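You operate a simulated robot arm through the tools that you are given. There is no shell and no other tool.

Carry out the task below with a simulated robot arm. There is one attempt and no reset: what you move stays moved.

JOB
Set the three thread knobs to the job card's pull, then sew the blue test block.
Fine: each gauge shows the card's figure before you press start; one run.
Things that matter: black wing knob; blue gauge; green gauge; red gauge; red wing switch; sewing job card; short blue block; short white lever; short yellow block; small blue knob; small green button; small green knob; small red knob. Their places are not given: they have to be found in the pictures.

It is judged by the outcome, as a careful person would: the job done as asked, and still so three seconds after it is handed in. It fails if anything else is knocked over, pushed out of place, dropped, spilled or broken.

ROBOT AND FRAMES
A 6-joint arm with a two-finger gripper, fixed in place. Base frame: the origin is on the floor under the middle of its stand, x ahead of it, y to its left, z up. Lengths are in mm, angles in rad, forces in N, time in s.
With the tool pointing down near the work surface it reaches from about 140 to 680 mm from the base axis. Its first joint turns from -1.152 to 1.152 rad. Payload 2.45 kg.
Tool frame: the origin (TCP) lies between the finger pads and is the grasp point; the fingertips stand 30 mm ahead of it; z points along the fingers, y is the line along which they close. The gripper opens to 106 mm; its body begins 79 mm behind the TCP.
Orientation is told as [roll, pitch, yaw] about the base's x, y, z axes, in that order, counted from this pose: with the fingers straight down and closing along the base's y, the tool's x points along the base's -x, its y along +y and its z along -z.

CONTROLS
- The arm moves only by the tool play_rows. Its argument "series" is text: rows parted by semicolons, each of 7 numbers parted by spaces: the shift along the base's x, y, z in mm, then the turn, a rotation vector about the base's x, y, z in rad, then the finger opening in mm, from 0 to 106. In form: x y z rx ry rz claw; .... A call has 1 to 20 rows; each row is the pose to reach, as a shift and turn from the pose commanded when the call began. Each row takes 0.2 s and may step no farther than 50 mm and 0.15 rad from the row before; otherwise, or with a gripper value out of range, the whole call is refused. A pose out of reach is approached as far as the arm can. The call stops where the force on the tool passes 40 N (or 10 N more than at its start, if that is more) or the arm is blocked; 0.2 s more then pass. The fingers move at their own pace (about 153 mm/s each) and stop on an object; they squeeze with about 22 N. The grip force told is the motor's: it shows also when the fingers shut on nothing. Time passes only in rows, and 0.2 s behind the last, so rows that repeat a pose let the fingers close. It gives the time, the measured TCP pose, the force on the tool (base axes), the opening and the grip force at its end, in the units of the frame above (readings bear some noise), with the torque about the TCP (base axes, N m) and any sound that the robot's microphone picked up.
- Cameras (640 x 400 px; columns grow to the right, rows downward): "scene" is fixed at [49, 401, 1425.1]; the picture's right is [-0.85, -0.52, 0.00], its down [-0.20, 0.33, -0.92] and it looks along [0.48, -0.79, -0.38] (base axes); focal length 284 px, centre (320, 200). "wrist" rides on the gripper at [76, -2, -106] in the tool frame; the picture's right is [0.02, 1.00, 0.00], its down [-0.78, 0.02, -0.62] and it looks along [-0.62, 0.01, 0.78] (tool axes); focal length 247 px, centre (320, 200).
- snapshot(camera): a new picture of that camera. The clock stands still meanwhile.
- measure_at(camera, pixels): there is no depth. For up to 12 entries [column, row, z] of the newest picture of that camera ("zoom" is the newest enlarged one), the place [x, y] in the base frame at which the ray of that pixel passes the height z, good to about 3 mm. The clock stands still meanwhile.
- inspect(camera, box): a new picture of the part [left, top, right, bottom] of that camera's present view, enlarged. The clock stands still meanwhile.
- finish_job(): hands the job in; it is judged then, once.

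Unless the task says otherwise, let go and move clear before handing in.

The tools are called after "Request:" as a command line: name --argument value ..., lists and objects as JSON in quotes. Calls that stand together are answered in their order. play_rows: Moves the arm, as the interface text tells. Its arguments: {"type":"object","properties":{"series":{"type":"string"}},"required":["series"]} The other tools are called the same way: snapshot (camera) takes a picture; measure_at (camera, pixels) gives the place at which the rays of pixels pass given heights; inspect (camera, box) takes an enlarged picture of a part of a camera's view; finish_job () hands the job in.

At the start:

```text
time_s: 0.0
eef_pos: [355.2, -92.7, 1269.9]
orientation: [-0.001, -0.001, 0.0]
wrist_force: [0.9, -0.7, 0.0]
wrist_torque: [0.01, 0.03, -0.02]
gripper_width: 106.0
grip_force: 0.1
```

scene: 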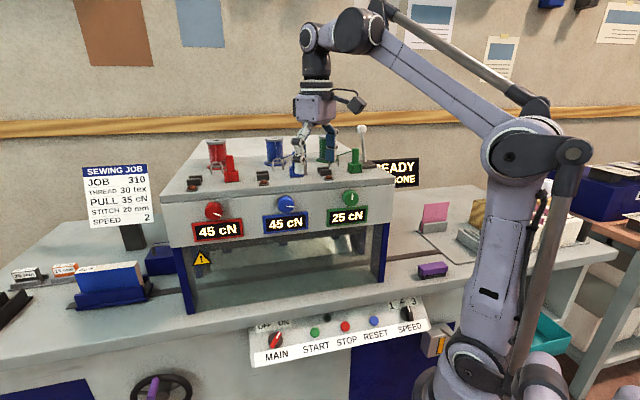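
wrist: 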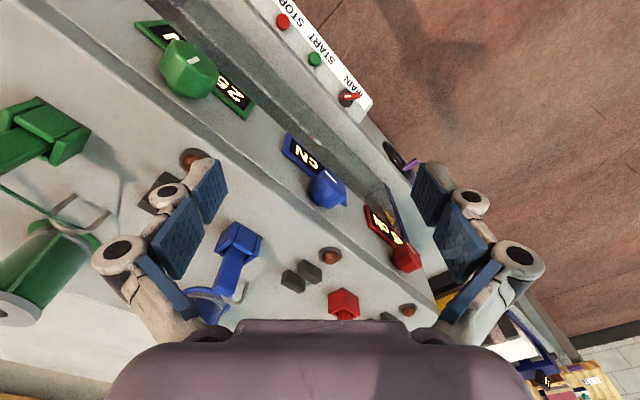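

The scene picture shows a job card at (115,195) reading about "PULL 35 cN", and three gauges at 45/45/25 cN. I'll enlarge several regions to read everything before moving.

Request:
inspect --camera "scene" --box '[70, 150, 170, 250]'

Request:
inspect --camera "scene" --box '[160, 120, 420, 280]'

Request:
inspect --camera "scene" --box '[240, 280, 440, 400]'

Request:
inspect --camera "scene" --box '[0, 230, 200, 350]'

Request:
inspect --camera "scene" --box '[360, 150, 640, 350]'

```text
4.00 times, centred on (120, 200) of scene
```

zoom: 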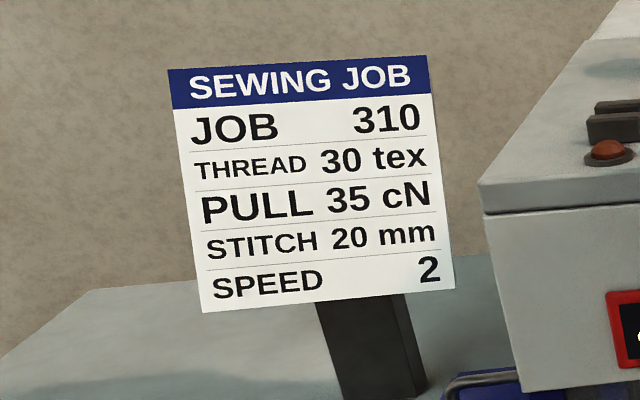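

```text
2.46 times, centred on (290, 200) of scene
```

zoom: 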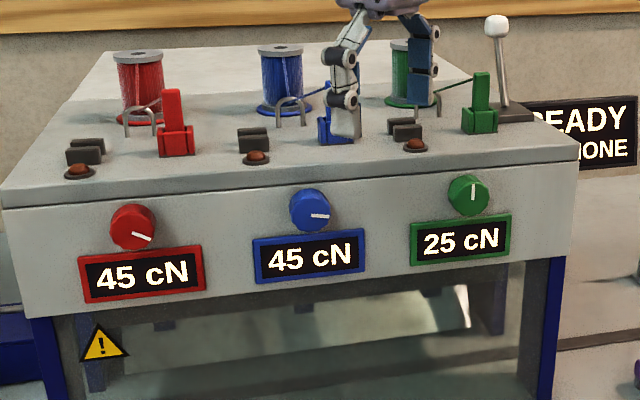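

```text
3.20 times, centred on (340, 340) of scene
```

zoom: 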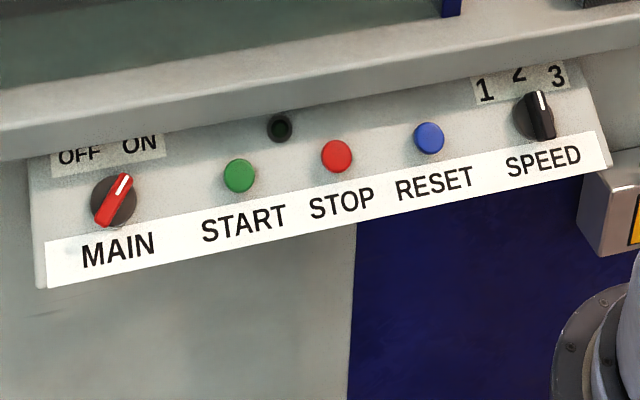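

```text
3.20 times, centred on (100, 290) of scene
```

zoom: 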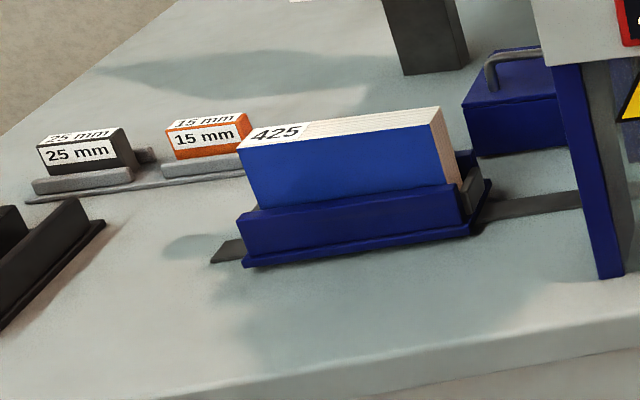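

```text
2.00 times, centred on (500, 250) of scene
```

zoom: 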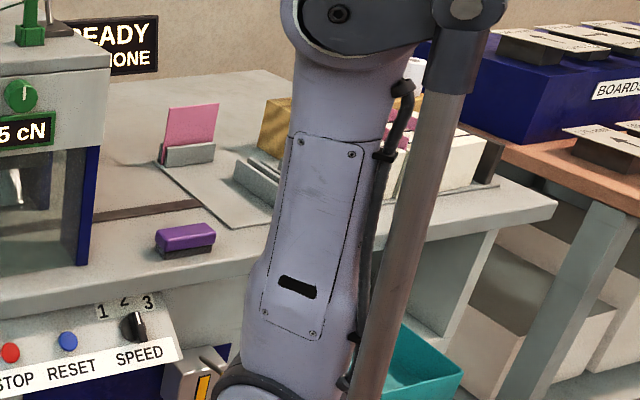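

The card reads PULL 35 cN (also STITCH 20 mm, SPEED 2); the gauges show 45 red, 45 blue, 25 green. Next I'll take enlarged wrist views and measure the knob pixels from both cameras to triangulate.

Request:
inspect --camera "wrist" --box '[120, 0, 440, 200]'

Request:
inspect --camera "wrist" --box '[260, 120, 580, 320]'

Request:
inspect --camera "wrist" --box '[0, 80, 320, 280]'

Request:
measure_at --camera "scene" --pixels '[[214, 211, 1000], [214, 211, 1100], [286, 204, 1000], [286, 204, 1100], [351, 198, 1000], [351, 198, 1100], [315, 332, 800], [315, 332, 900], [276, 341, 800], [276, 341, 900], [407, 315, 800], [407, 315, 900]]'

Request:
measure_at --camera "wrist" --pixels '[[405, 257, 1000], [405, 257, 1100], [328, 187, 1000], [328, 187, 1100], [188, 68, 1000], [188, 68, 1100], [314, 59, 800], [314, 59, 900], [349, 98, 800], [349, 98, 900]]'

```text
2.00 times, centred on (280, 100) of wrist
```

zoom: 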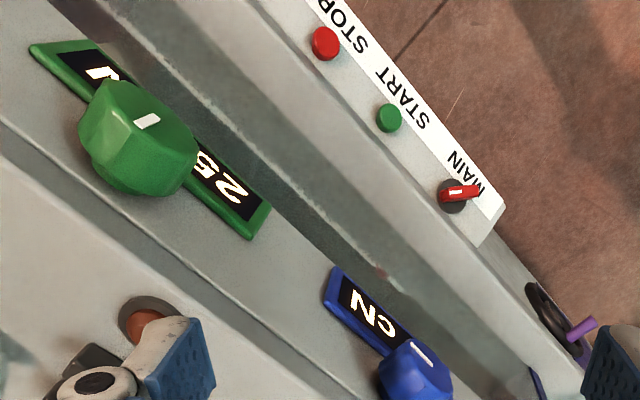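

```text
2.00 times, centred on (420, 220) of wrist
```

zoom: 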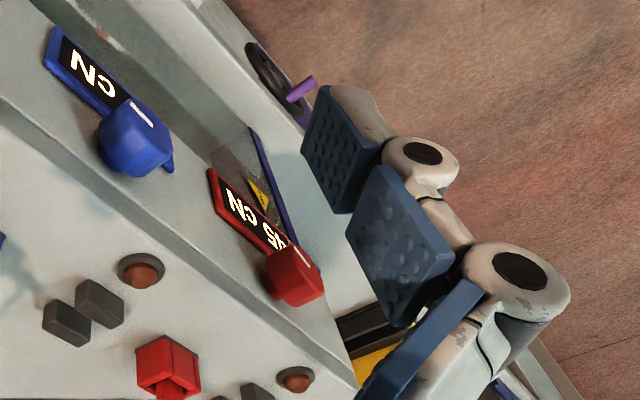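

```text
2.00 times, centred on (160, 180) of wrist
```

zoom: 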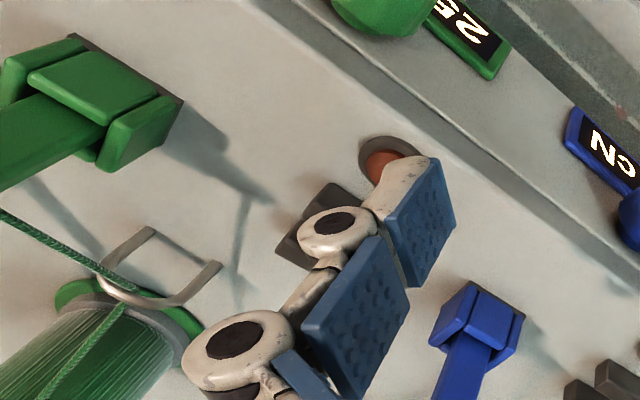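

```text
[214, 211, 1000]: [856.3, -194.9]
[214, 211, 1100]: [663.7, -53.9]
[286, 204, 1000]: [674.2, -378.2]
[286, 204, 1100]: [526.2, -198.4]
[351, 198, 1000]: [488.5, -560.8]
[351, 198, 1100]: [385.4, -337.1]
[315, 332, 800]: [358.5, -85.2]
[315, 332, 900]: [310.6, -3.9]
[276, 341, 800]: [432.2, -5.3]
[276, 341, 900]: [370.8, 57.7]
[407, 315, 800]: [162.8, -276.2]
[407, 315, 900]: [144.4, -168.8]
```

```text
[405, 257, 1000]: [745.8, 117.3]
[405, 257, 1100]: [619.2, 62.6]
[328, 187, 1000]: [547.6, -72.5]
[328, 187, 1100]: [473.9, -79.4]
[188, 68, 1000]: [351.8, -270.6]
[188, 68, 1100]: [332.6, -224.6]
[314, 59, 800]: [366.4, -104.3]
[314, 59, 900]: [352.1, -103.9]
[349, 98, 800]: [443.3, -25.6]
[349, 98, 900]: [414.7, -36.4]
```

Triangulating puts the knobs near red (545,30), blue (430,-82), green (320,-195) at z≈1163, with START near (370,-104,776); the front faces about (-0.7,+0.7). I'll back the gripper off towards the base to look at the panel and the display sign.

Request:
play_rows --series "-35 0 10 0 0 0 106; -70 0 20 0 0 0 106; -105 0 30 0 0 0 106; -140 0 30 0 0 0 106; -140 0 30 0 0 0 106"

Request:
snapshot --camera "wrist"

Request:
snapshot --camera "scene"

```text
time_s: 1.2
eef_pos: [215.9, -90.3, 1297.0]
orientation: [0.0, -0.001, 0.0]
wrist_force: [-0.1, 0.3, 0.1]
wrist_torque: [0.01, 0.01, 0.03]
gripper_width: 105.9
grip_force: 0.1
```

```text
taken
```

wrist: 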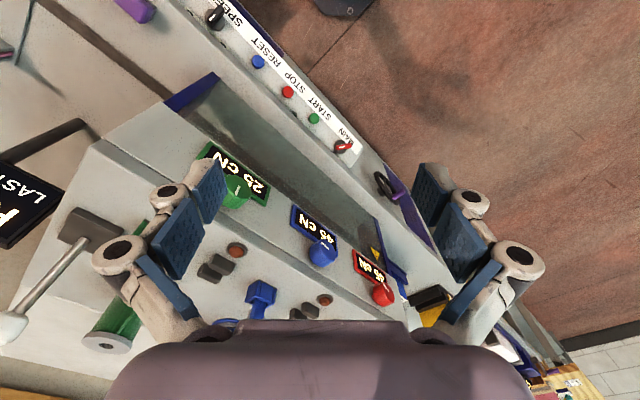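

```text
taken
```

scene: 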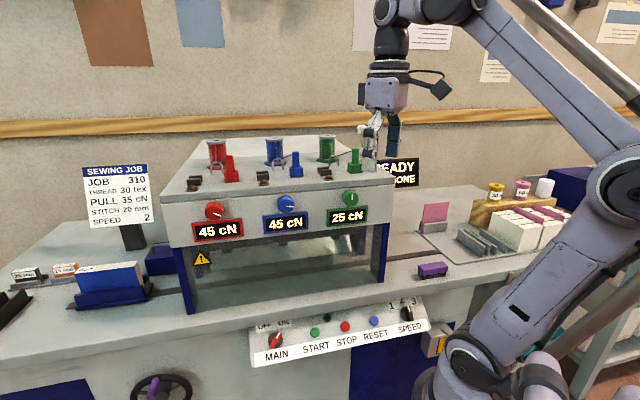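

Request:
inspect --camera "scene" --box '[340, 100, 440, 200]'

Request:
inspect --camera "wrist" --box '[180, 0, 380, 160]'

Request:
inspect --camera "wrist" --box '[0, 120, 120, 260]'

Request:
inspect --camera "wrist" --box '[360, 160, 640, 400]'

Request:
inspect --camera "scene" --box '[410, 160, 570, 280]'

Request:
inspect --camera "scene" --box '[380, 280, 440, 360]'

```text
4.00 times, centred on (390, 150) of scene
```

zoom: 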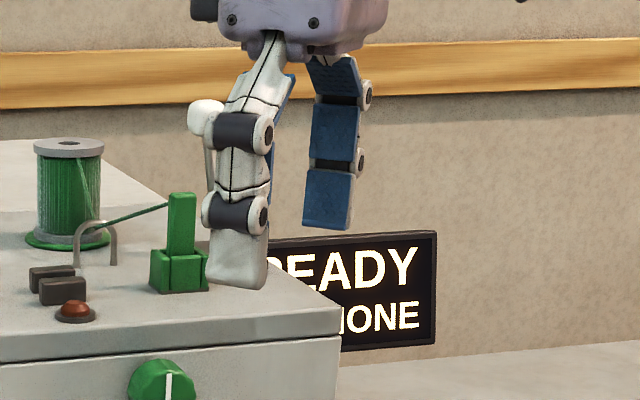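

```text
2.50 times, centred on (280, 80) of wrist
```

zoom: 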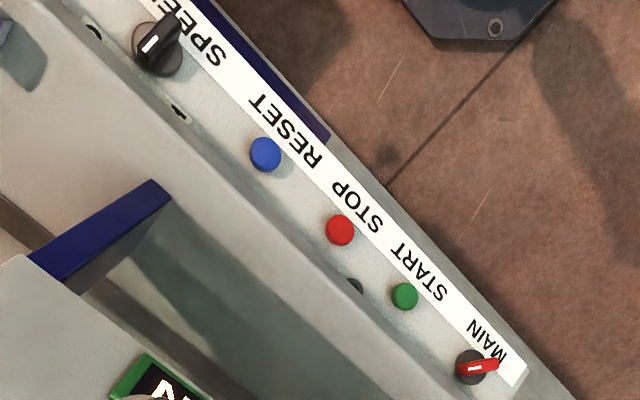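

```text
2.86 times, centred on (60, 190) of wrist
```

zoom: 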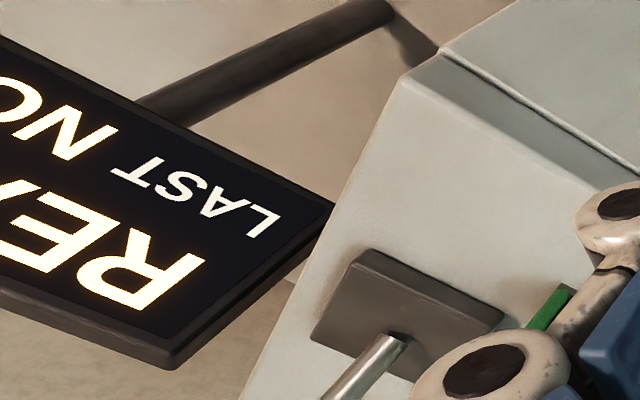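

```text
1.67 times, centred on (500, 280) of wrist
```

zoom: 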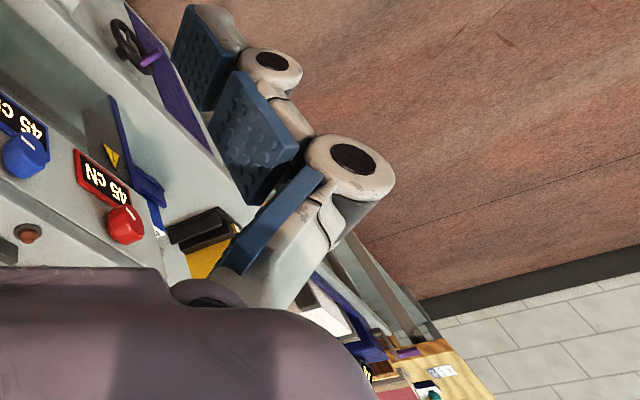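

```text
3.33 times, centred on (490, 220) of scene
```

zoom: 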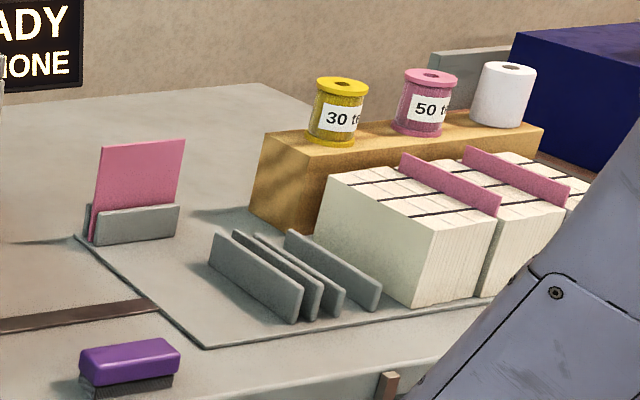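

```text
5.00 times, centred on (410, 320) of scene
```

zoom: 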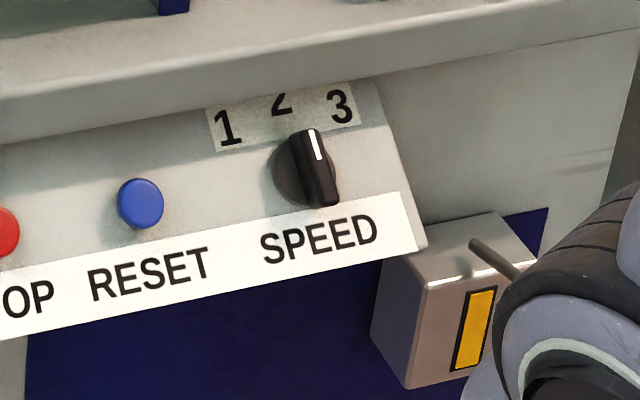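

The sign reads "READY / LAST NONE"; MAIN points to ON and SPEED seems to point at 2. I'll measure the block, lever and table features and then take closer looks.

Request:
measure_at --camera "scene" --pixels '[[362, 130, 1200], [362, 130, 1300], [75, 265, 950], [75, 265, 1000], [145, 262, 950], [145, 262, 1000], [110, 303, 900], [433, 268, 900], [200, 175, 1200], [392, 183, 1200], [183, 310, 880], [378, 278, 880]]'

Request:
measure_at --camera "wrist" --pixels '[[12, 325, 1200], [12, 325, 1300], [383, 294, 1100], [383, 294, 1200], [322, 250, 1100], [322, 250, 1200], [235, 190, 1100], [235, 190, 1200], [314, 118, 750], [314, 118, 800], [344, 147, 800], [216, 15, 800]]'

```text
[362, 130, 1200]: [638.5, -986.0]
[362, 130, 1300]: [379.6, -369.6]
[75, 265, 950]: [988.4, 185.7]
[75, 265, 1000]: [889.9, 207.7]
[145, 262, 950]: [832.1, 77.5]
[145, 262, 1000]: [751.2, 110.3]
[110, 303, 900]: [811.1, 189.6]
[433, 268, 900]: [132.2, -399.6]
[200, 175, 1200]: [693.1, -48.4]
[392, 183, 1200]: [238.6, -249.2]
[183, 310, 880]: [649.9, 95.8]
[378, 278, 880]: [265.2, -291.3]
```

```text
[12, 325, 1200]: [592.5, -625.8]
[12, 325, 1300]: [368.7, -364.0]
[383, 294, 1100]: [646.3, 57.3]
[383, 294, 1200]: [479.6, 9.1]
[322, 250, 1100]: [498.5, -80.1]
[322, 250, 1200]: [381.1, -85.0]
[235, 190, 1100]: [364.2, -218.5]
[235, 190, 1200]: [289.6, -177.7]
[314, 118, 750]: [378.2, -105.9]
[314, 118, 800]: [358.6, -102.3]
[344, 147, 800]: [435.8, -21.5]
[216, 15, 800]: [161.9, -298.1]
```

The blue block at about (810,190) is beyond reach, so its carriage must run by itself; the knobs triangulate consistently at u-spacing 160 mm. I'll now swing the tool to horizontal, pointing into the machine front (towards (0.7,-0.7,0)), in the free space ahead of the red knob.

Request:
play_rows --series "21.3 16.2 -3.9 -0.0512 -0.1235 -0.0512 106; 42.7 32.3 -7.8 -0.1023 -0.247 -0.1023 106; 64 48.5 -11.8 -0.1535 -0.3705 -0.1535 106; 85.3 64.7 -15.7 -0.2047 -0.494 -0.2047 106; 106.7 80.8 -19.6 -0.2558 -0.6175 -0.2558 106; 128 97 -23.5 -0.307 -0.741 -0.307 106; 128 97 -23.5 -0.307 -0.741 -0.307 106"

Request:
snapshot --camera "scene"

Request:
snapshot --camera "wrist"

```text
time_s: 2.8
eef_pos: [340.1, 5.2, 1277.6]
orientation: [-0.23, -0.774, -0.231]
wrist_force: [-0.6, -0.2, -0.2]
wrist_torque: [0.02, 0.02, -0.02]
gripper_width: 106.1
grip_force: 0.1
```

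```text
taken
```

scene: 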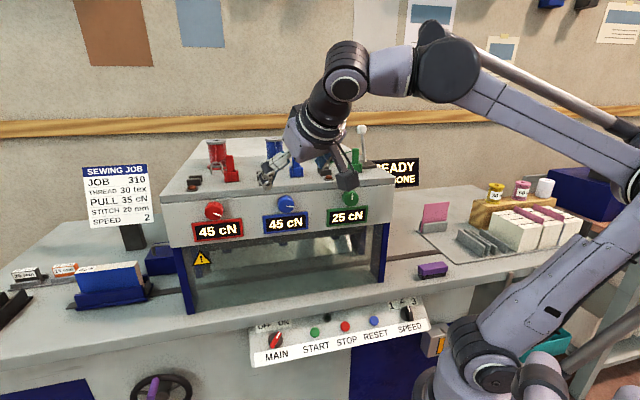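

```text
taken
```

wrist: 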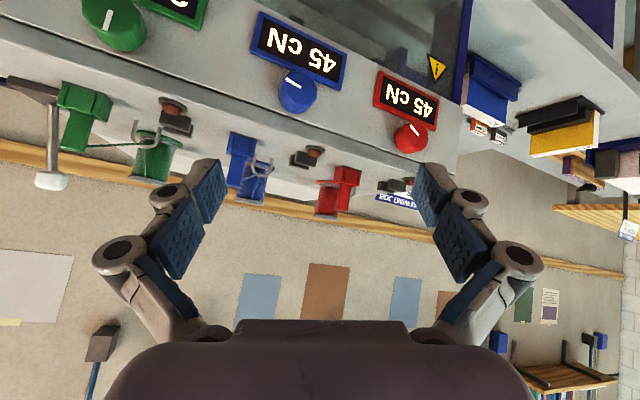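

The half-turn went smoothly, and the wrist view confirms the gauges (red 45, blue 45 at top) and shows a yellow block in a separate black holder at (560,130). I'll complete the turn to horizontal.

Request:
play_rows --series "21.3 16.2 -3.9 -0.0512 -0.1235 -0.0512 106; 42.7 32.3 -7.8 -0.1023 -0.247 -0.1023 106; 64 48.5 -11.8 -0.1535 -0.3705 -0.1535 106; 85.3 64.7 -15.7 -0.2047 -0.494 -0.2047 106; 106.7 80.8 -19.6 -0.2558 -0.6175 -0.2558 106; 128 97 -23.5 -0.307 -0.741 -0.307 106; 128 97 -23.5 -0.307 -0.741 -0.307 106"

Request:
snapshot --camera "scene"

Request:
snapshot --camera "wrist"

```text
time_s: 4.4
eef_pos: [472.1, 102.7, 1252.0]
orientation: [2.507, -1.569, 2.989]
wrist_force: [-0.5, -0.7, 0.9]
wrist_torque: [0.0, 0.01, 0.02]
gripper_width: 106.2
grip_force: 0.1
```

```text
taken
```

scene: 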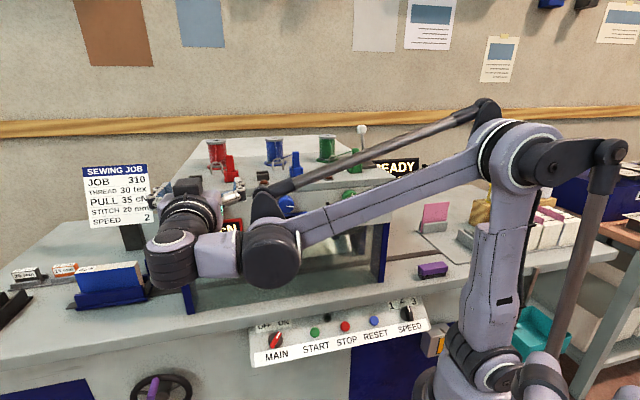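

```text
taken
```

wrist: 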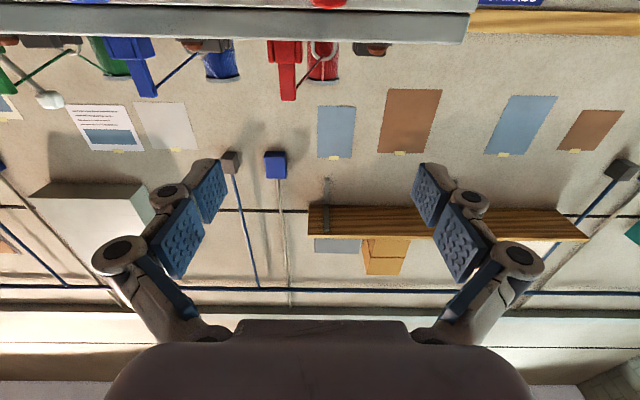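

The tool is now level and squared to the front (edge nearly horizontal in the wrist view, red knob peeping at (328,0)). I'll lower to knob height for a straight-on look.

Request:
play_rows --series "0 0 -30 0 0 0 106; 0 0 -60 0 0 0 106; 0 0 -89 0 0 0 106; 0 0 -89 0 0 0 106"

Request:
snapshot --camera "wrist"

Request:
inspect --camera "wrist" --box '[220, 20, 420, 145]'

```text
time_s: 5.4
eef_pos: [472.2, 103.7, 1163.9]
orientation: [2.081, -1.571, -2.865]
wrist_force: [0.3, 0.2, -0.1]
wrist_torque: [0.04, 0.01, 0.01]
gripper_width: 105.9
grip_force: 0.1
```

```text
taken
```

wrist: 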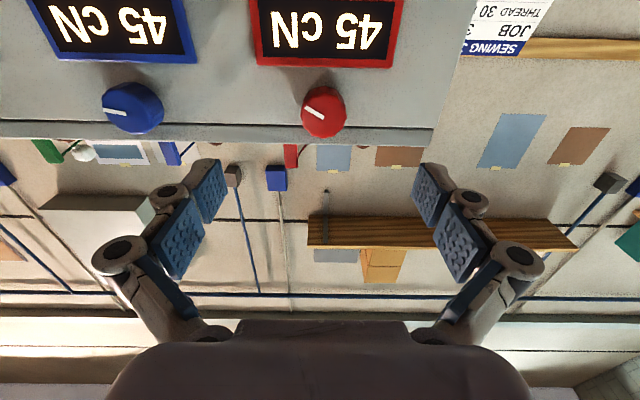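

```text
3.20 times, centred on (320, 82) of wrist
```

zoom: 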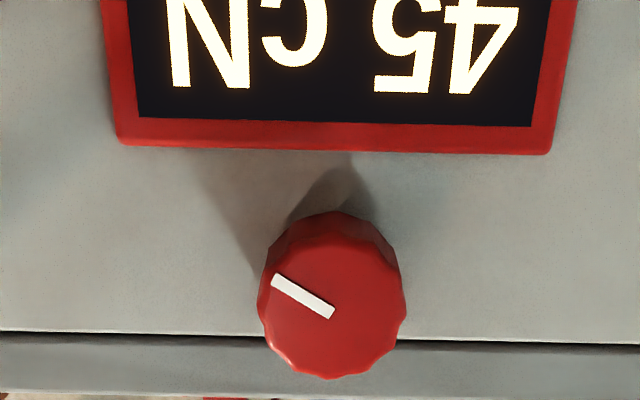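

The wrist view is upside-down but clear: red knob face centred at (324,116) with about a 39 mm face, gauge above it in the picture at (325,35). It is nearly on the tool axis; I'll advance 45 mm and shift 2.6 mm along the machine to check the alignment.

Request:
play_rows --series "16.8 -15 0.7 0 0 0 90; 33.6 -30 1.5 0 0 0 80; 33.6 -30 1.5 0 0 0 80"

Request:
snapshot --camera "wrist"

Request:
snapshot --camera "scene"

```text
time_s: 6.2
eef_pos: [506.0, 73.1, 1164.9]
orientation: [1.925, -1.57, -2.711]
wrist_force: [0.0, -0.1, 0.1]
wrist_torque: [0.03, -0.03, 0.01]
gripper_width: 79.7
grip_force: 0.1
```

```text
taken
```

wrist: 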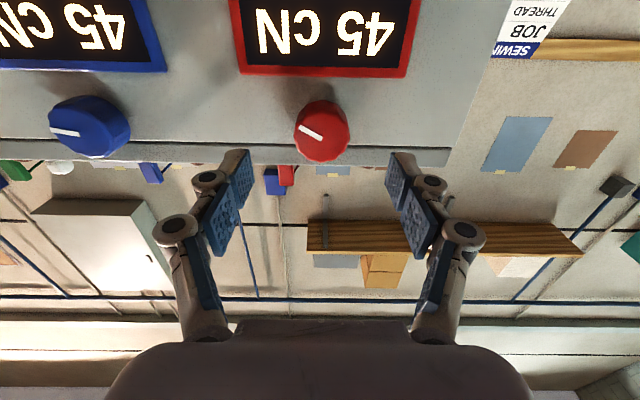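

```text
taken
```

scene: 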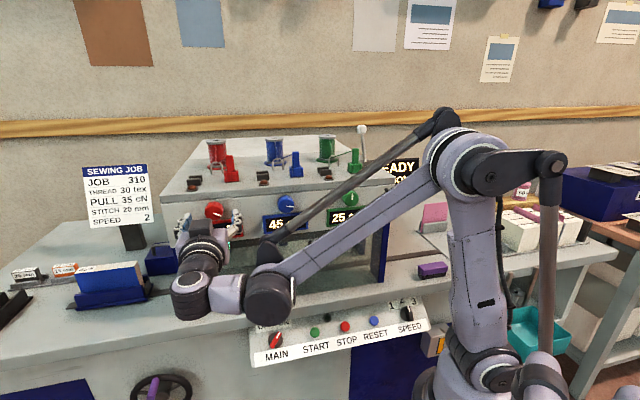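

Knob is centred near (321,131) between the fingers. I'll zoom in to refine the knob centre and depth.

Request:
inspect --camera "wrist" --box '[240, 60, 400, 180]'

Request:
inspect --camera "scene" --box '[170, 180, 270, 260]'

```text
3.33 times, centred on (320, 120) of wrist
```

zoom: 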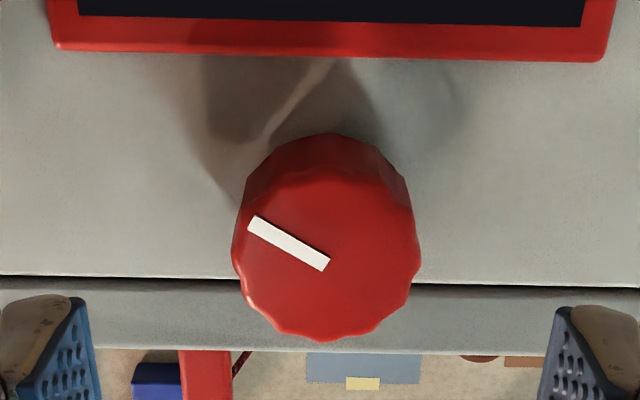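

```text
5.00 times, centred on (220, 220) of scene
```

zoom: 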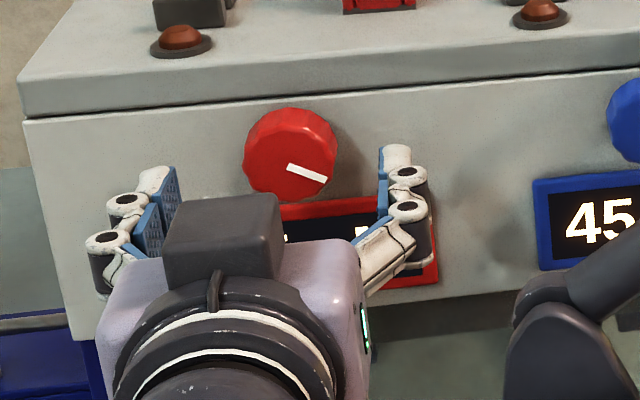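

Request:
measure_at --camera "wrist" --pixels '[[321.8, 136.8, 1160], [321.8, 136.8, 1164], [321.8, 136.8, 1168], [230, 74, 1125], [410, 78, 1125], [323, 146, 1190], [224, 143, 1190], [416, 147, 1190]]'

Request:
measure_at --camera "scene" --pixels '[[214, 210.6, 1156], [214, 210.6, 1160], [214, 210.6, 1164], [214, 210.6, 1168]]'

```text
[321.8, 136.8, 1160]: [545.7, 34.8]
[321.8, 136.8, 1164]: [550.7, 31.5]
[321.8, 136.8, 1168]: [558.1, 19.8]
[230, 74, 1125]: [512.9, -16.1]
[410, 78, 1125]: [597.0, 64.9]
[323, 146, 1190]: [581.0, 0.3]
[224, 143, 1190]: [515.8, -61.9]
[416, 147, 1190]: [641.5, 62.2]
```

```text
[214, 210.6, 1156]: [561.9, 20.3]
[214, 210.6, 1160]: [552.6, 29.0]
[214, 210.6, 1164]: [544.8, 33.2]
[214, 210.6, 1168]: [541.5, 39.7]
```

Crossing both rays gives the red knob face at about d=366, u=410.5, z≈1162, with the tool currently at d=306, u=409.5. I'll advance 45 mm so the fingertips straddle the knob without touching the panel.

Request:
play_rows --series "11 -10.3 -0.7 0 0 0 70; 22.5 -21.4 -1.5 0 0 0 66; 32.5 -31.2 -2 0 0 0 66; 32.5 -31.2 -2 0 0 0 66"

Request:
snapshot --camera "wrist"

Request:
inspect --camera "scene" --box '[170, 180, 270, 260]'

```text
time_s: 7.2
eef_pos: [537.3, 41.1, 1163.7]
orientation: [1.924, -1.571, -2.713]
wrist_force: [-0.3, -0.1, -0.1]
wrist_torque: [-0.02, 0.0, -0.01]
gripper_width: 66.0
grip_force: 0.0
```

```text
taken
```

wrist: 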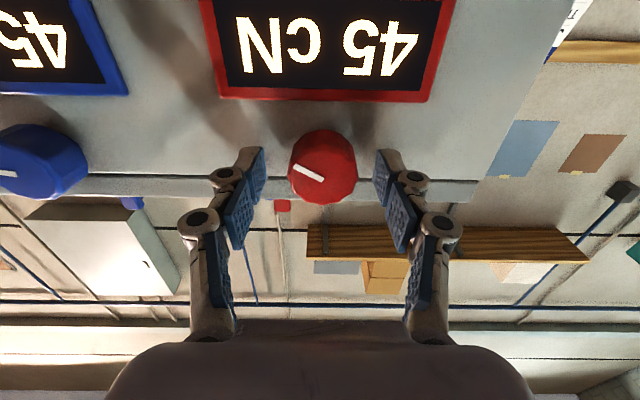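

```text
5.00 times, centred on (220, 220) of scene
```

zoom: 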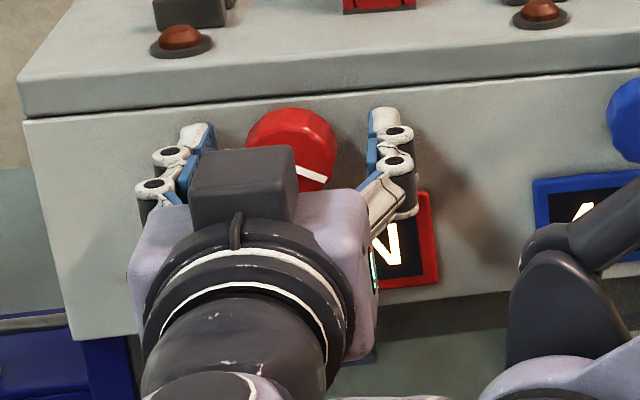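

The fingertips straddle the red knob symmetrically at (250,150) and (388,155). I'll close gently on it and look at the forces.

Request:
play_rows --series "0 0 0 0 0 0 50; 0 0 0 0 0 0 30; 0 0 0 0 0 0 30; 0 0 0 0 0 0 30"

Request:
snapshot --camera "wrist"

```text
time_s: 8.2
eef_pos: [537.3, 41.2, 1163.1]
orientation: [-2.679, -1.571, 1.895]
wrist_force: [7.6, 9.0, 0.8]
wrist_torque: [0.19, 0.08, 0.41]
gripper_width: 36.7
grip_force: 44.7
```

```text
taken
```

wrist: 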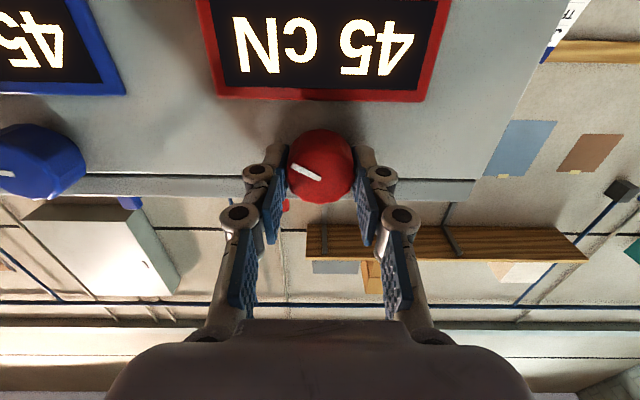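

Grip holds at 36.7 mm with about 12 N pushing the tool along +u, so I'm ~1 mm off. I'll shift 1 mm to ease it and turn a test 0.15 rad counter-clockwise (as seen from the front).

Request:
play_rows --series "0.8 0.8 0 0 0 0 30; 0.8 0.8 0 -0.035 0.035 0 30; 0.8 0.8 0 -0.07 0.07 0 30; 0.8 0.8 0 -0.106 0.106 0 30; 0.8 0.8 0 -0.106 0.106 0 30"

Request:
snapshot --camera "wrist"

```text
time_s: 9.4
eef_pos: [537.7, 42.9, 1163.4]
orientation: [-1.574, -1.421, 0.793]
wrist_force: [-1.4, 20.0, 0.9]
wrist_torque: [0.26, 0.21, 0.24]
gripper_width: 36.6
grip_force: 45.0
```

```text
taken
```

wrist: 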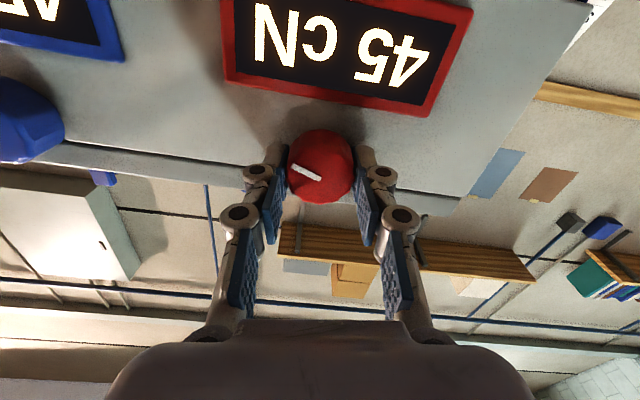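

Request:
inspect --camera "wrist" --box '[210, 0, 490, 210]'

```text
1.90 times, centred on (350, 105) of wrist
```

zoom: 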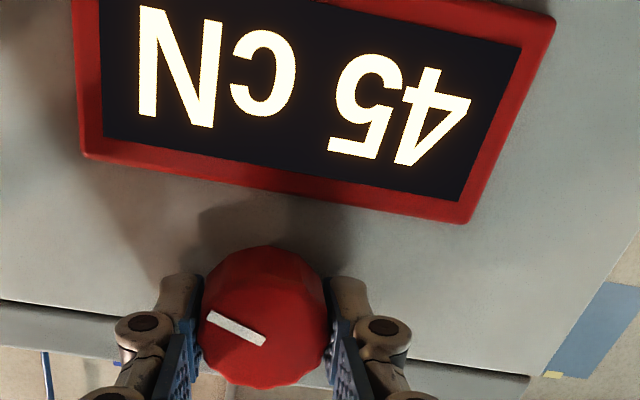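

The knob turned with the gripper (pointer fixed in the wrist picture) but the gauge still reads 45, so it may step in coarse units. I'll turn another 0.15 rad while backing off 1 mm to ease the push.

Request:
play_rows --series "-0.7 0.7 0 -0.035 0.035 0 30; -0.7 0.7 0 -0.07 0.07 0 30; -0.7 0.7 0 -0.106 0.106 0 30; -0.7 0.7 0 -0.106 0.106 0 30"

Request:
inspect --camera "wrist" --box '[210, 0, 490, 210]'

```text
time_s: 10.4
eef_pos: [538.5, 42.8, 1163.4]
orientation: [-1.573, -1.27, 0.791]
wrist_force: [14.4, 11.4, 3.0]
wrist_torque: [0.36, 0.3, 0.35]
gripper_width: 36.5
grip_force: 44.9
```

```text
1.90 times, centred on (350, 105) of wrist
```

zoom: 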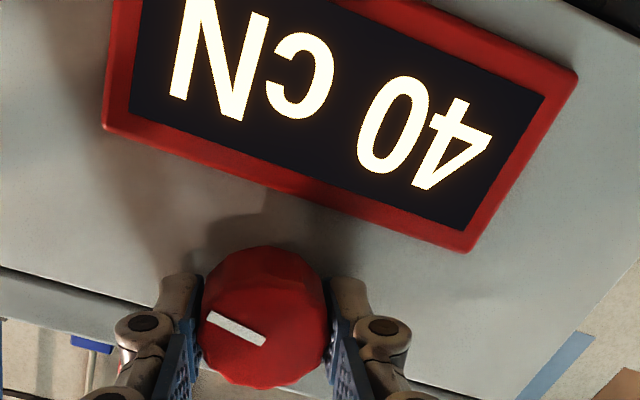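

The gauge dropped to 40 between 0.15 and 0.30 rad, which suggests about 30° per 5 cN step. I'll turn another 0.6 rad counter-clockwise and read again.

Request:
play_rows --series "-0.4 0.4 0 -0.085 0.085 0 30; -0.4 0.4 0 -0.17 0.17 0 30; -0.4 0.4 0 -0.255 0.255 0 30; -0.4 0.4 0 -0.34 0.34 0 30; -0.4 0.4 0 -0.424 0.424 0 30; -0.4 0.4 0 -0.424 0.424 0 30"

Request:
snapshot --camera "wrist"

Request:
inspect --camera "wrist" --box '[210, 0, 490, 210]'

```text
time_s: 11.8
eef_pos: [539.6, 43.6, 1162.5]
orientation: [-1.572, -0.668, 0.792]
wrist_force: [33.7, 0.9, 2.6]
wrist_torque: [-0.05, -0.09, 0.43]
gripper_width: 36.7
grip_force: 45.3
```

```text
taken
```

wrist: 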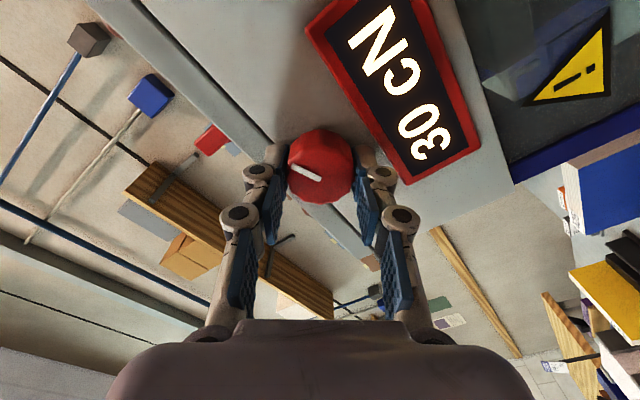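

```text
1.90 times, centred on (350, 105) of wrist
```

zoom: 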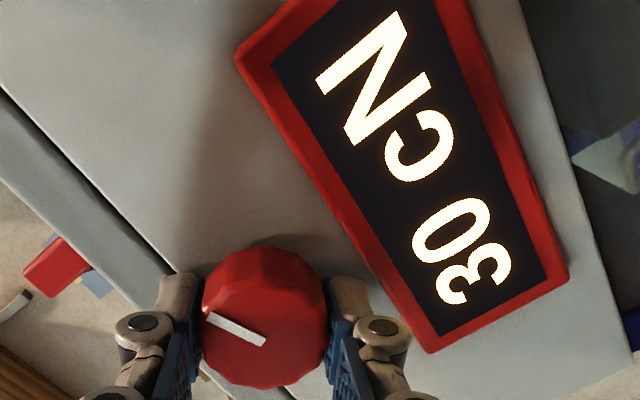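

The gauge now shows 30 at a total turn of 0.90 rad, so one step is about 0.33 rad and 35 should be centred near 0.65. I'll turn back 0.24 rad clockwise and shift slightly to relax the side force.

Request:
play_rows --series "1 0.8 0 0.085 -0.085 0 30; 1.5 0.8 0 0.17 -0.17 0 30; 1.5 0.8 0 0.17 -0.17 0 30"

Request:
inspect --camera "wrist" --box '[210, 0, 490, 210]'

```text
time_s: 12.6
eef_pos: [539.4, 44.4, 1163.6]
orientation: [-1.569, -0.915, 0.786]
wrist_force: [3.1, 6.9, -7.1]
wrist_torque: [-0.39, -0.52, 1.04]
gripper_width: 36.7
grip_force: 44.7
```

```text
1.90 times, centred on (350, 105) of wrist
```

zoom: 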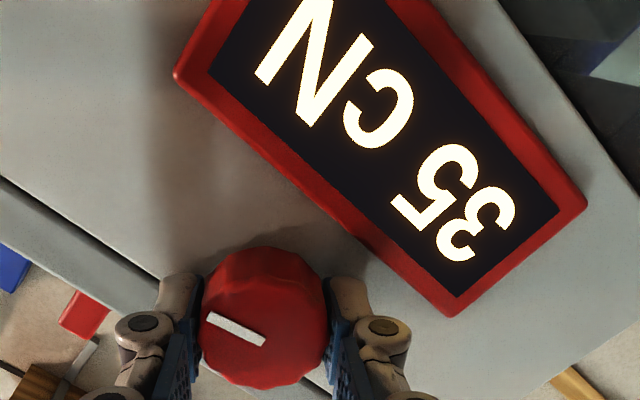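

The gauge reads 35 cN at a turn of 0.656 rad, nicely mid-step, and forces have dropped. I'll open just enough to release and back out along the approach axis.

Request:
play_rows --series "0 0 0 0 0 0 44; 0 0 0 0 0 0 50; -7 7 0 0 0 0 52; -21 21 0 0 0 0 60; -42 42 0 0 0 0 70; -42 42 0 0 0 0 70"

Request:
snapshot --camera "wrist"

Request:
snapshot --camera "scene"

```text
time_s: 14.0
eef_pos: [496.9, 85.8, 1163.1]
orientation: [-1.572, -0.913, 0.786]
wrist_force: [0.7, 0.9, -0.2]
wrist_torque: [0.0, 0.01, 0.03]
gripper_width: 70.1
grip_force: 0.0
```

```text
taken
```

wrist: 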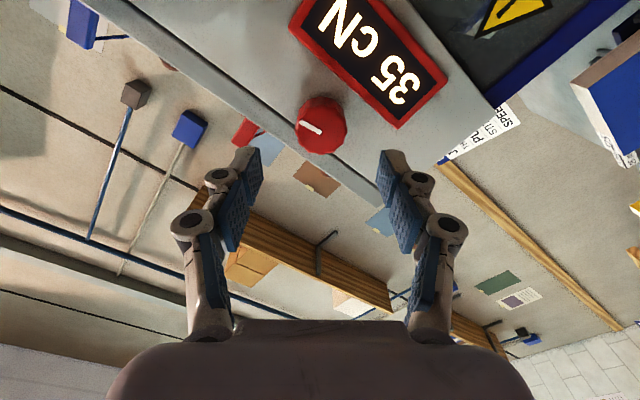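

```text
taken
```

scene: 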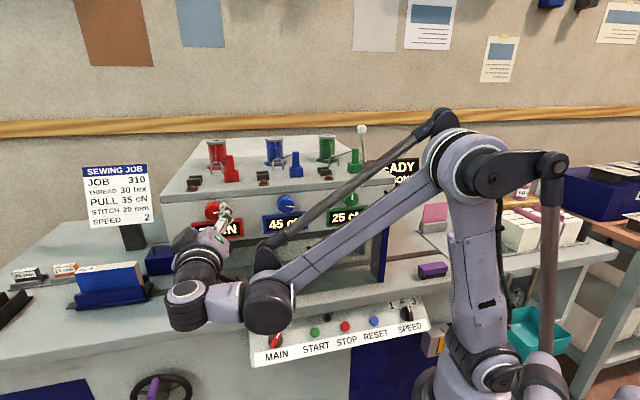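

After release and retreat the red gauge still reads 35 cN. Now I'll shift 162 mm along the machine to the blue knob while turning the gripper back level.

Request:
play_rows --series "-20 -20 0 0.093 -0.093 0 75; -43 -43 0 0.186 -0.186 0 80; -68 -68 0 0.278 -0.278 0 80; -92 -92 0 0.371 -0.371 0 80; -114.5 -114.5 0 0.464 -0.464 0 80; -114.5 -114.5 0 0.464 -0.464 0 80"

Request:
snapshot --camera "wrist"

Request:
snapshot --camera "scene"

```text
time_s: 15.4
eef_pos: [385.2, -27.7, 1159.6]
orientation: [-1.882, -1.569, 1.094]
wrist_force: [0.3, -0.1, -0.5]
wrist_torque: [0.03, 0.0, 0.0]
gripper_width: 79.9
grip_force: 0.1
```

```text
taken
```

wrist: 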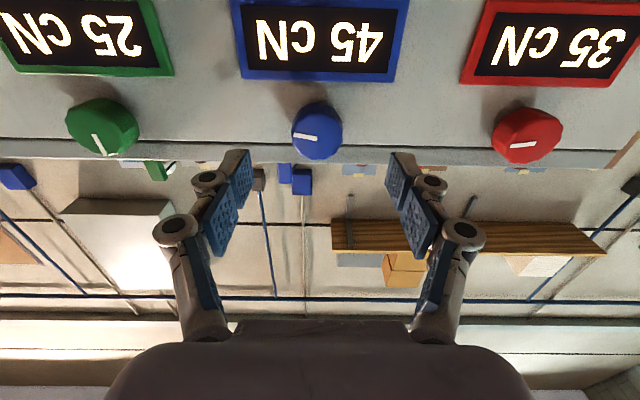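

```text
taken
```

scene: 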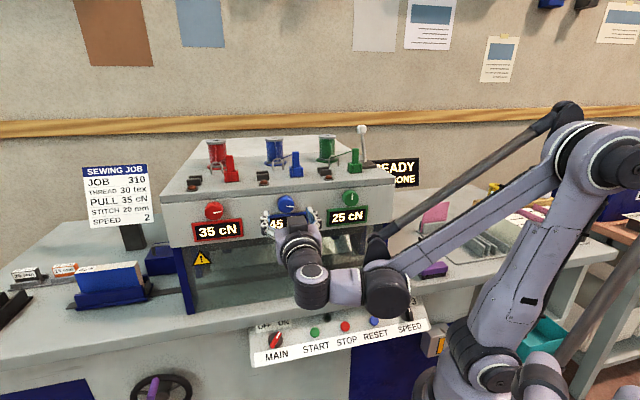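

Red shows 35 in both views. Now I'll zoom on the blue knob at (317,130) to centre it.

Request:
inspect --camera "wrist" --box '[240, 60, 400, 180]'

Request:
inspect --camera "scene" --box '[240, 180, 340, 260]'

```text
3.33 times, centred on (320, 120) of wrist
```

zoom: 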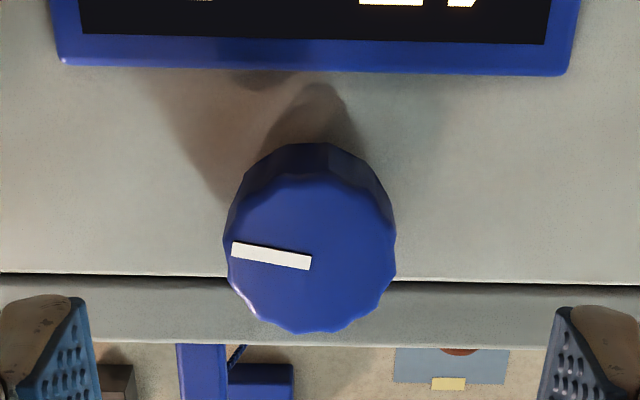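

```text
5.00 times, centred on (290, 220) of scene
```

zoom: 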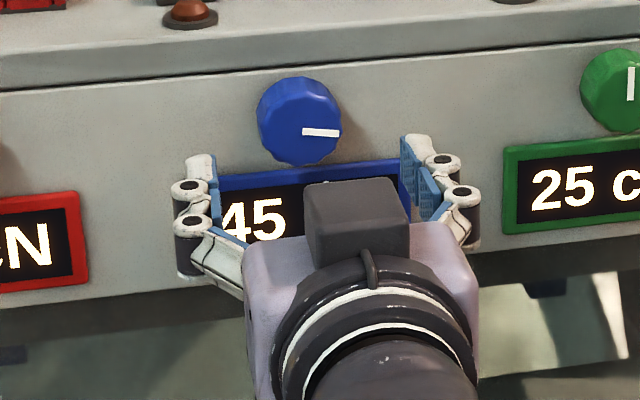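

Blue knob face centre is at (317,136) px: about u=250, z≈1163, 74 mm ahead. I'll raise 3.4 mm, shift ~2 mm and advance 59 mm with the fingers at 66.

Request:
play_rows --series "13 -15 1.7 0 0 0 70; 27 -29 3.4 0 0 0 66; 35 -37.4 3.4 0 0 0 66; 40.6 -43 3.4 0 0 0 66; 40.6 -43 3.4 0 0 0 66"

Request:
snapshot --camera "wrist"

```text
time_s: 16.6
eef_pos: [424.9, -72.1, 1167.2]
orientation: [-1.592, -1.569, 0.807]
wrist_force: [0.2, 0.3, 0.5]
wrist_torque: [0.02, 0.01, 0.02]
gripper_width: 66.1
grip_force: 0.0
```

```text
taken
```

wrist: 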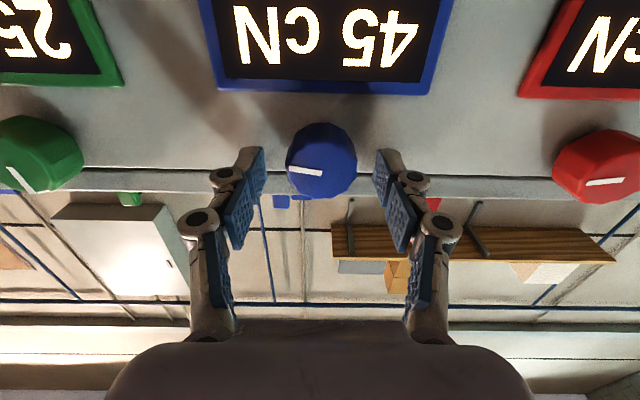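

Request:
inspect --camera "wrist" --box '[240, 90, 400, 210]'

Request:
inspect --camera "scene" --box '[240, 180, 340, 260]'

```text
3.33 times, centred on (320, 150) of wrist
```

zoom: 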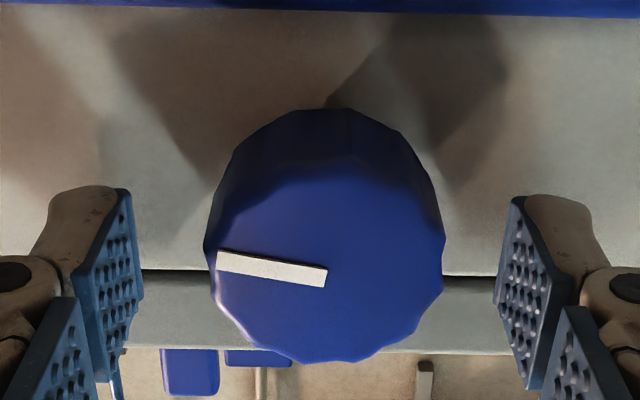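

```text
5.00 times, centred on (290, 220) of scene
```

zoom: 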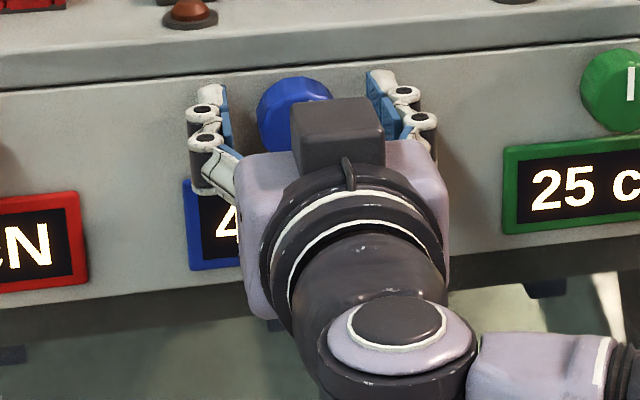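

The blue knob sits centred (321.6,169) and I read the tool ~2.5 mm high. I'll lower 3 mm, nudge 0.6 mm, then close on the knob.

Request:
play_rows --series "0.5 0.5 -3 0 0 0 66; 0.5 0.5 -3 0 0 0 50; 0.5 0.5 -3 0 0 0 30; 0.5 0.5 -3 0 0 0 30; 0.5 0.5 -3 0 0 0 30"

Request:
inspect --camera "wrist" --box '[210, 0, 490, 210]'

```text
time_s: 17.8
eef_pos: [424.1, -70.3, 1164.6]
orientation: [-1.627, -1.569, 0.84]
wrist_force: [-0.5, 5.7, 0.7]
wrist_torque: [0.03, -0.04, 0.13]
gripper_width: 36.7
grip_force: 44.8
```

```text
1.90 times, centred on (350, 105) of wrist
```

zoom: 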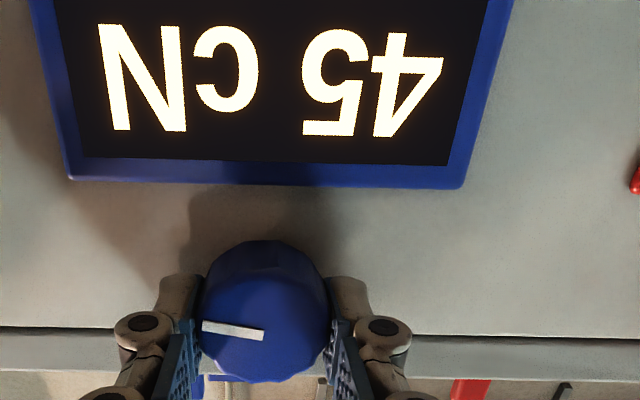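

Grip is good with only ~6 N of side force. I'll turn the blue knob 0.64 rad counter-clockwise and read its gauge.

Request:
play_rows --series "0 0 0 -0.09 0.09 0 30; 0 0 0 -0.18 0.18 0 30; 0 0 0 -0.27 0.27 0 30; 0 0 0 -0.36 0.36 0 30; 0 0 0 -0.455 0.455 0 30; 0 0 0 -0.455 0.455 0 30"

Request:
inspect --camera "wrist" --box '[210, 0, 490, 210]'

```text
time_s: 19.2
eef_pos: [425.9, -67.9, 1163.6]
orientation: [-1.572, -0.921, 0.793]
wrist_force: [13.8, 22.1, 2.1]
wrist_torque: [0.44, 0.34, 0.1]
gripper_width: 36.8
grip_force: 45.3
```

```text
1.90 times, centred on (350, 105) of wrist
```

zoom: 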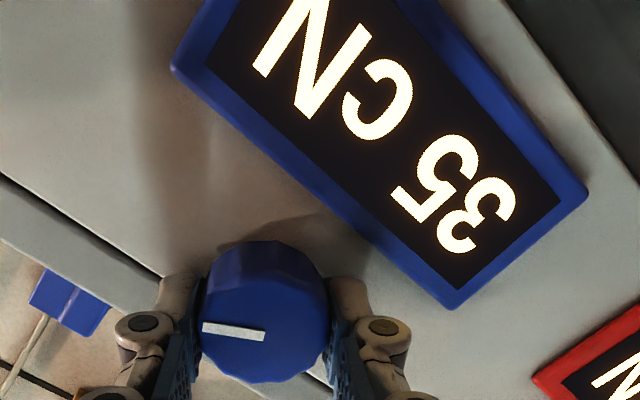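

Blue gauge reads 35 cN at 0.65 rad. I'll ease the side force by ~1.7 mm, release and back out.

Request:
play_rows --series "1.2 1.2 0 0 0 0 30; 1.2 1.2 0 0 0 0 44; 1.2 1.2 0 0 0 0 50; -6 8.4 0 0 0 0 52; -20 22.4 0 0 0 0 60; -41 43.4 0 0 0 0 70; -41 43.4 0 0 0 0 70"

Request:
snapshot --camera "wrist"

```text
time_s: 20.8
eef_pos: [382.1, -27.2, 1163.0]
orientation: [-1.572, -0.927, 0.786]
wrist_force: [-0.5, 0.4, 0.5]
wrist_torque: [-0.01, 0.01, -0.02]
gripper_width: 69.9
grip_force: 0.1
```

```text
taken
```

wrist: 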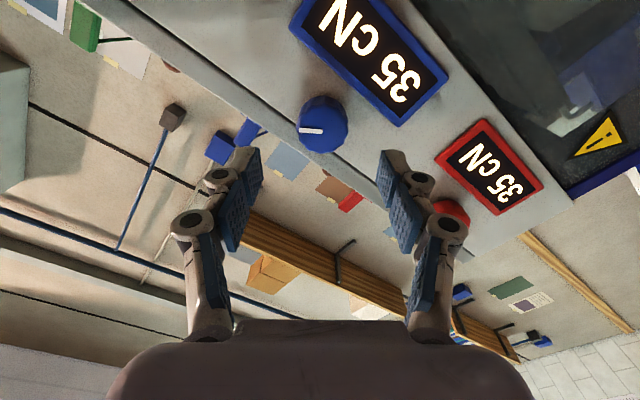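

Blue also holds at 35 after release. Now the green knob (u≈90): I'll slide along the machine in small steps, turning the gripper partly back so that the later clockwise turn is split about level.

Request:
play_rows --series "-18 -27 0 0.045 -0.045 0 72; -37 -54 0 0.09 -0.09 0 75; -55 -81 0 0.136 -0.136 0 78; -74 -108 0 0.181 -0.181 0 80; -92 -135 0 0.226 -0.226 0 80; -92 -135 0 0.226 -0.226 0 80"

Request:
snapshot --camera "wrist"

Request:
snapshot --camera "scene"

```text
time_s: 22.2
eef_pos: [292.4, -161.1, 1163.5]
orientation: [-1.571, -1.247, 0.786]
wrist_force: [0.3, -0.6, 0.5]
wrist_torque: [-0.01, -0.02, 0.02]
gripper_width: 79.7
grip_force: 0.0
out of reach, approached as far as the arm can: row 5, 6
```

```text
taken
```

wrist: 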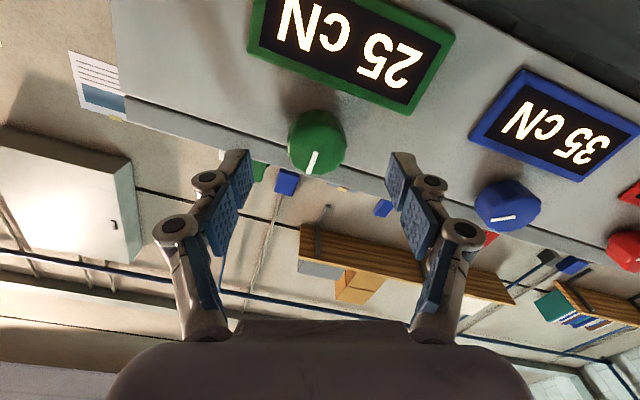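

```text
taken
```

scene: 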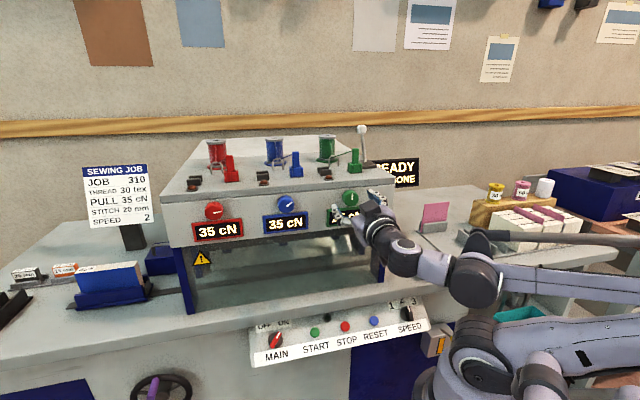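

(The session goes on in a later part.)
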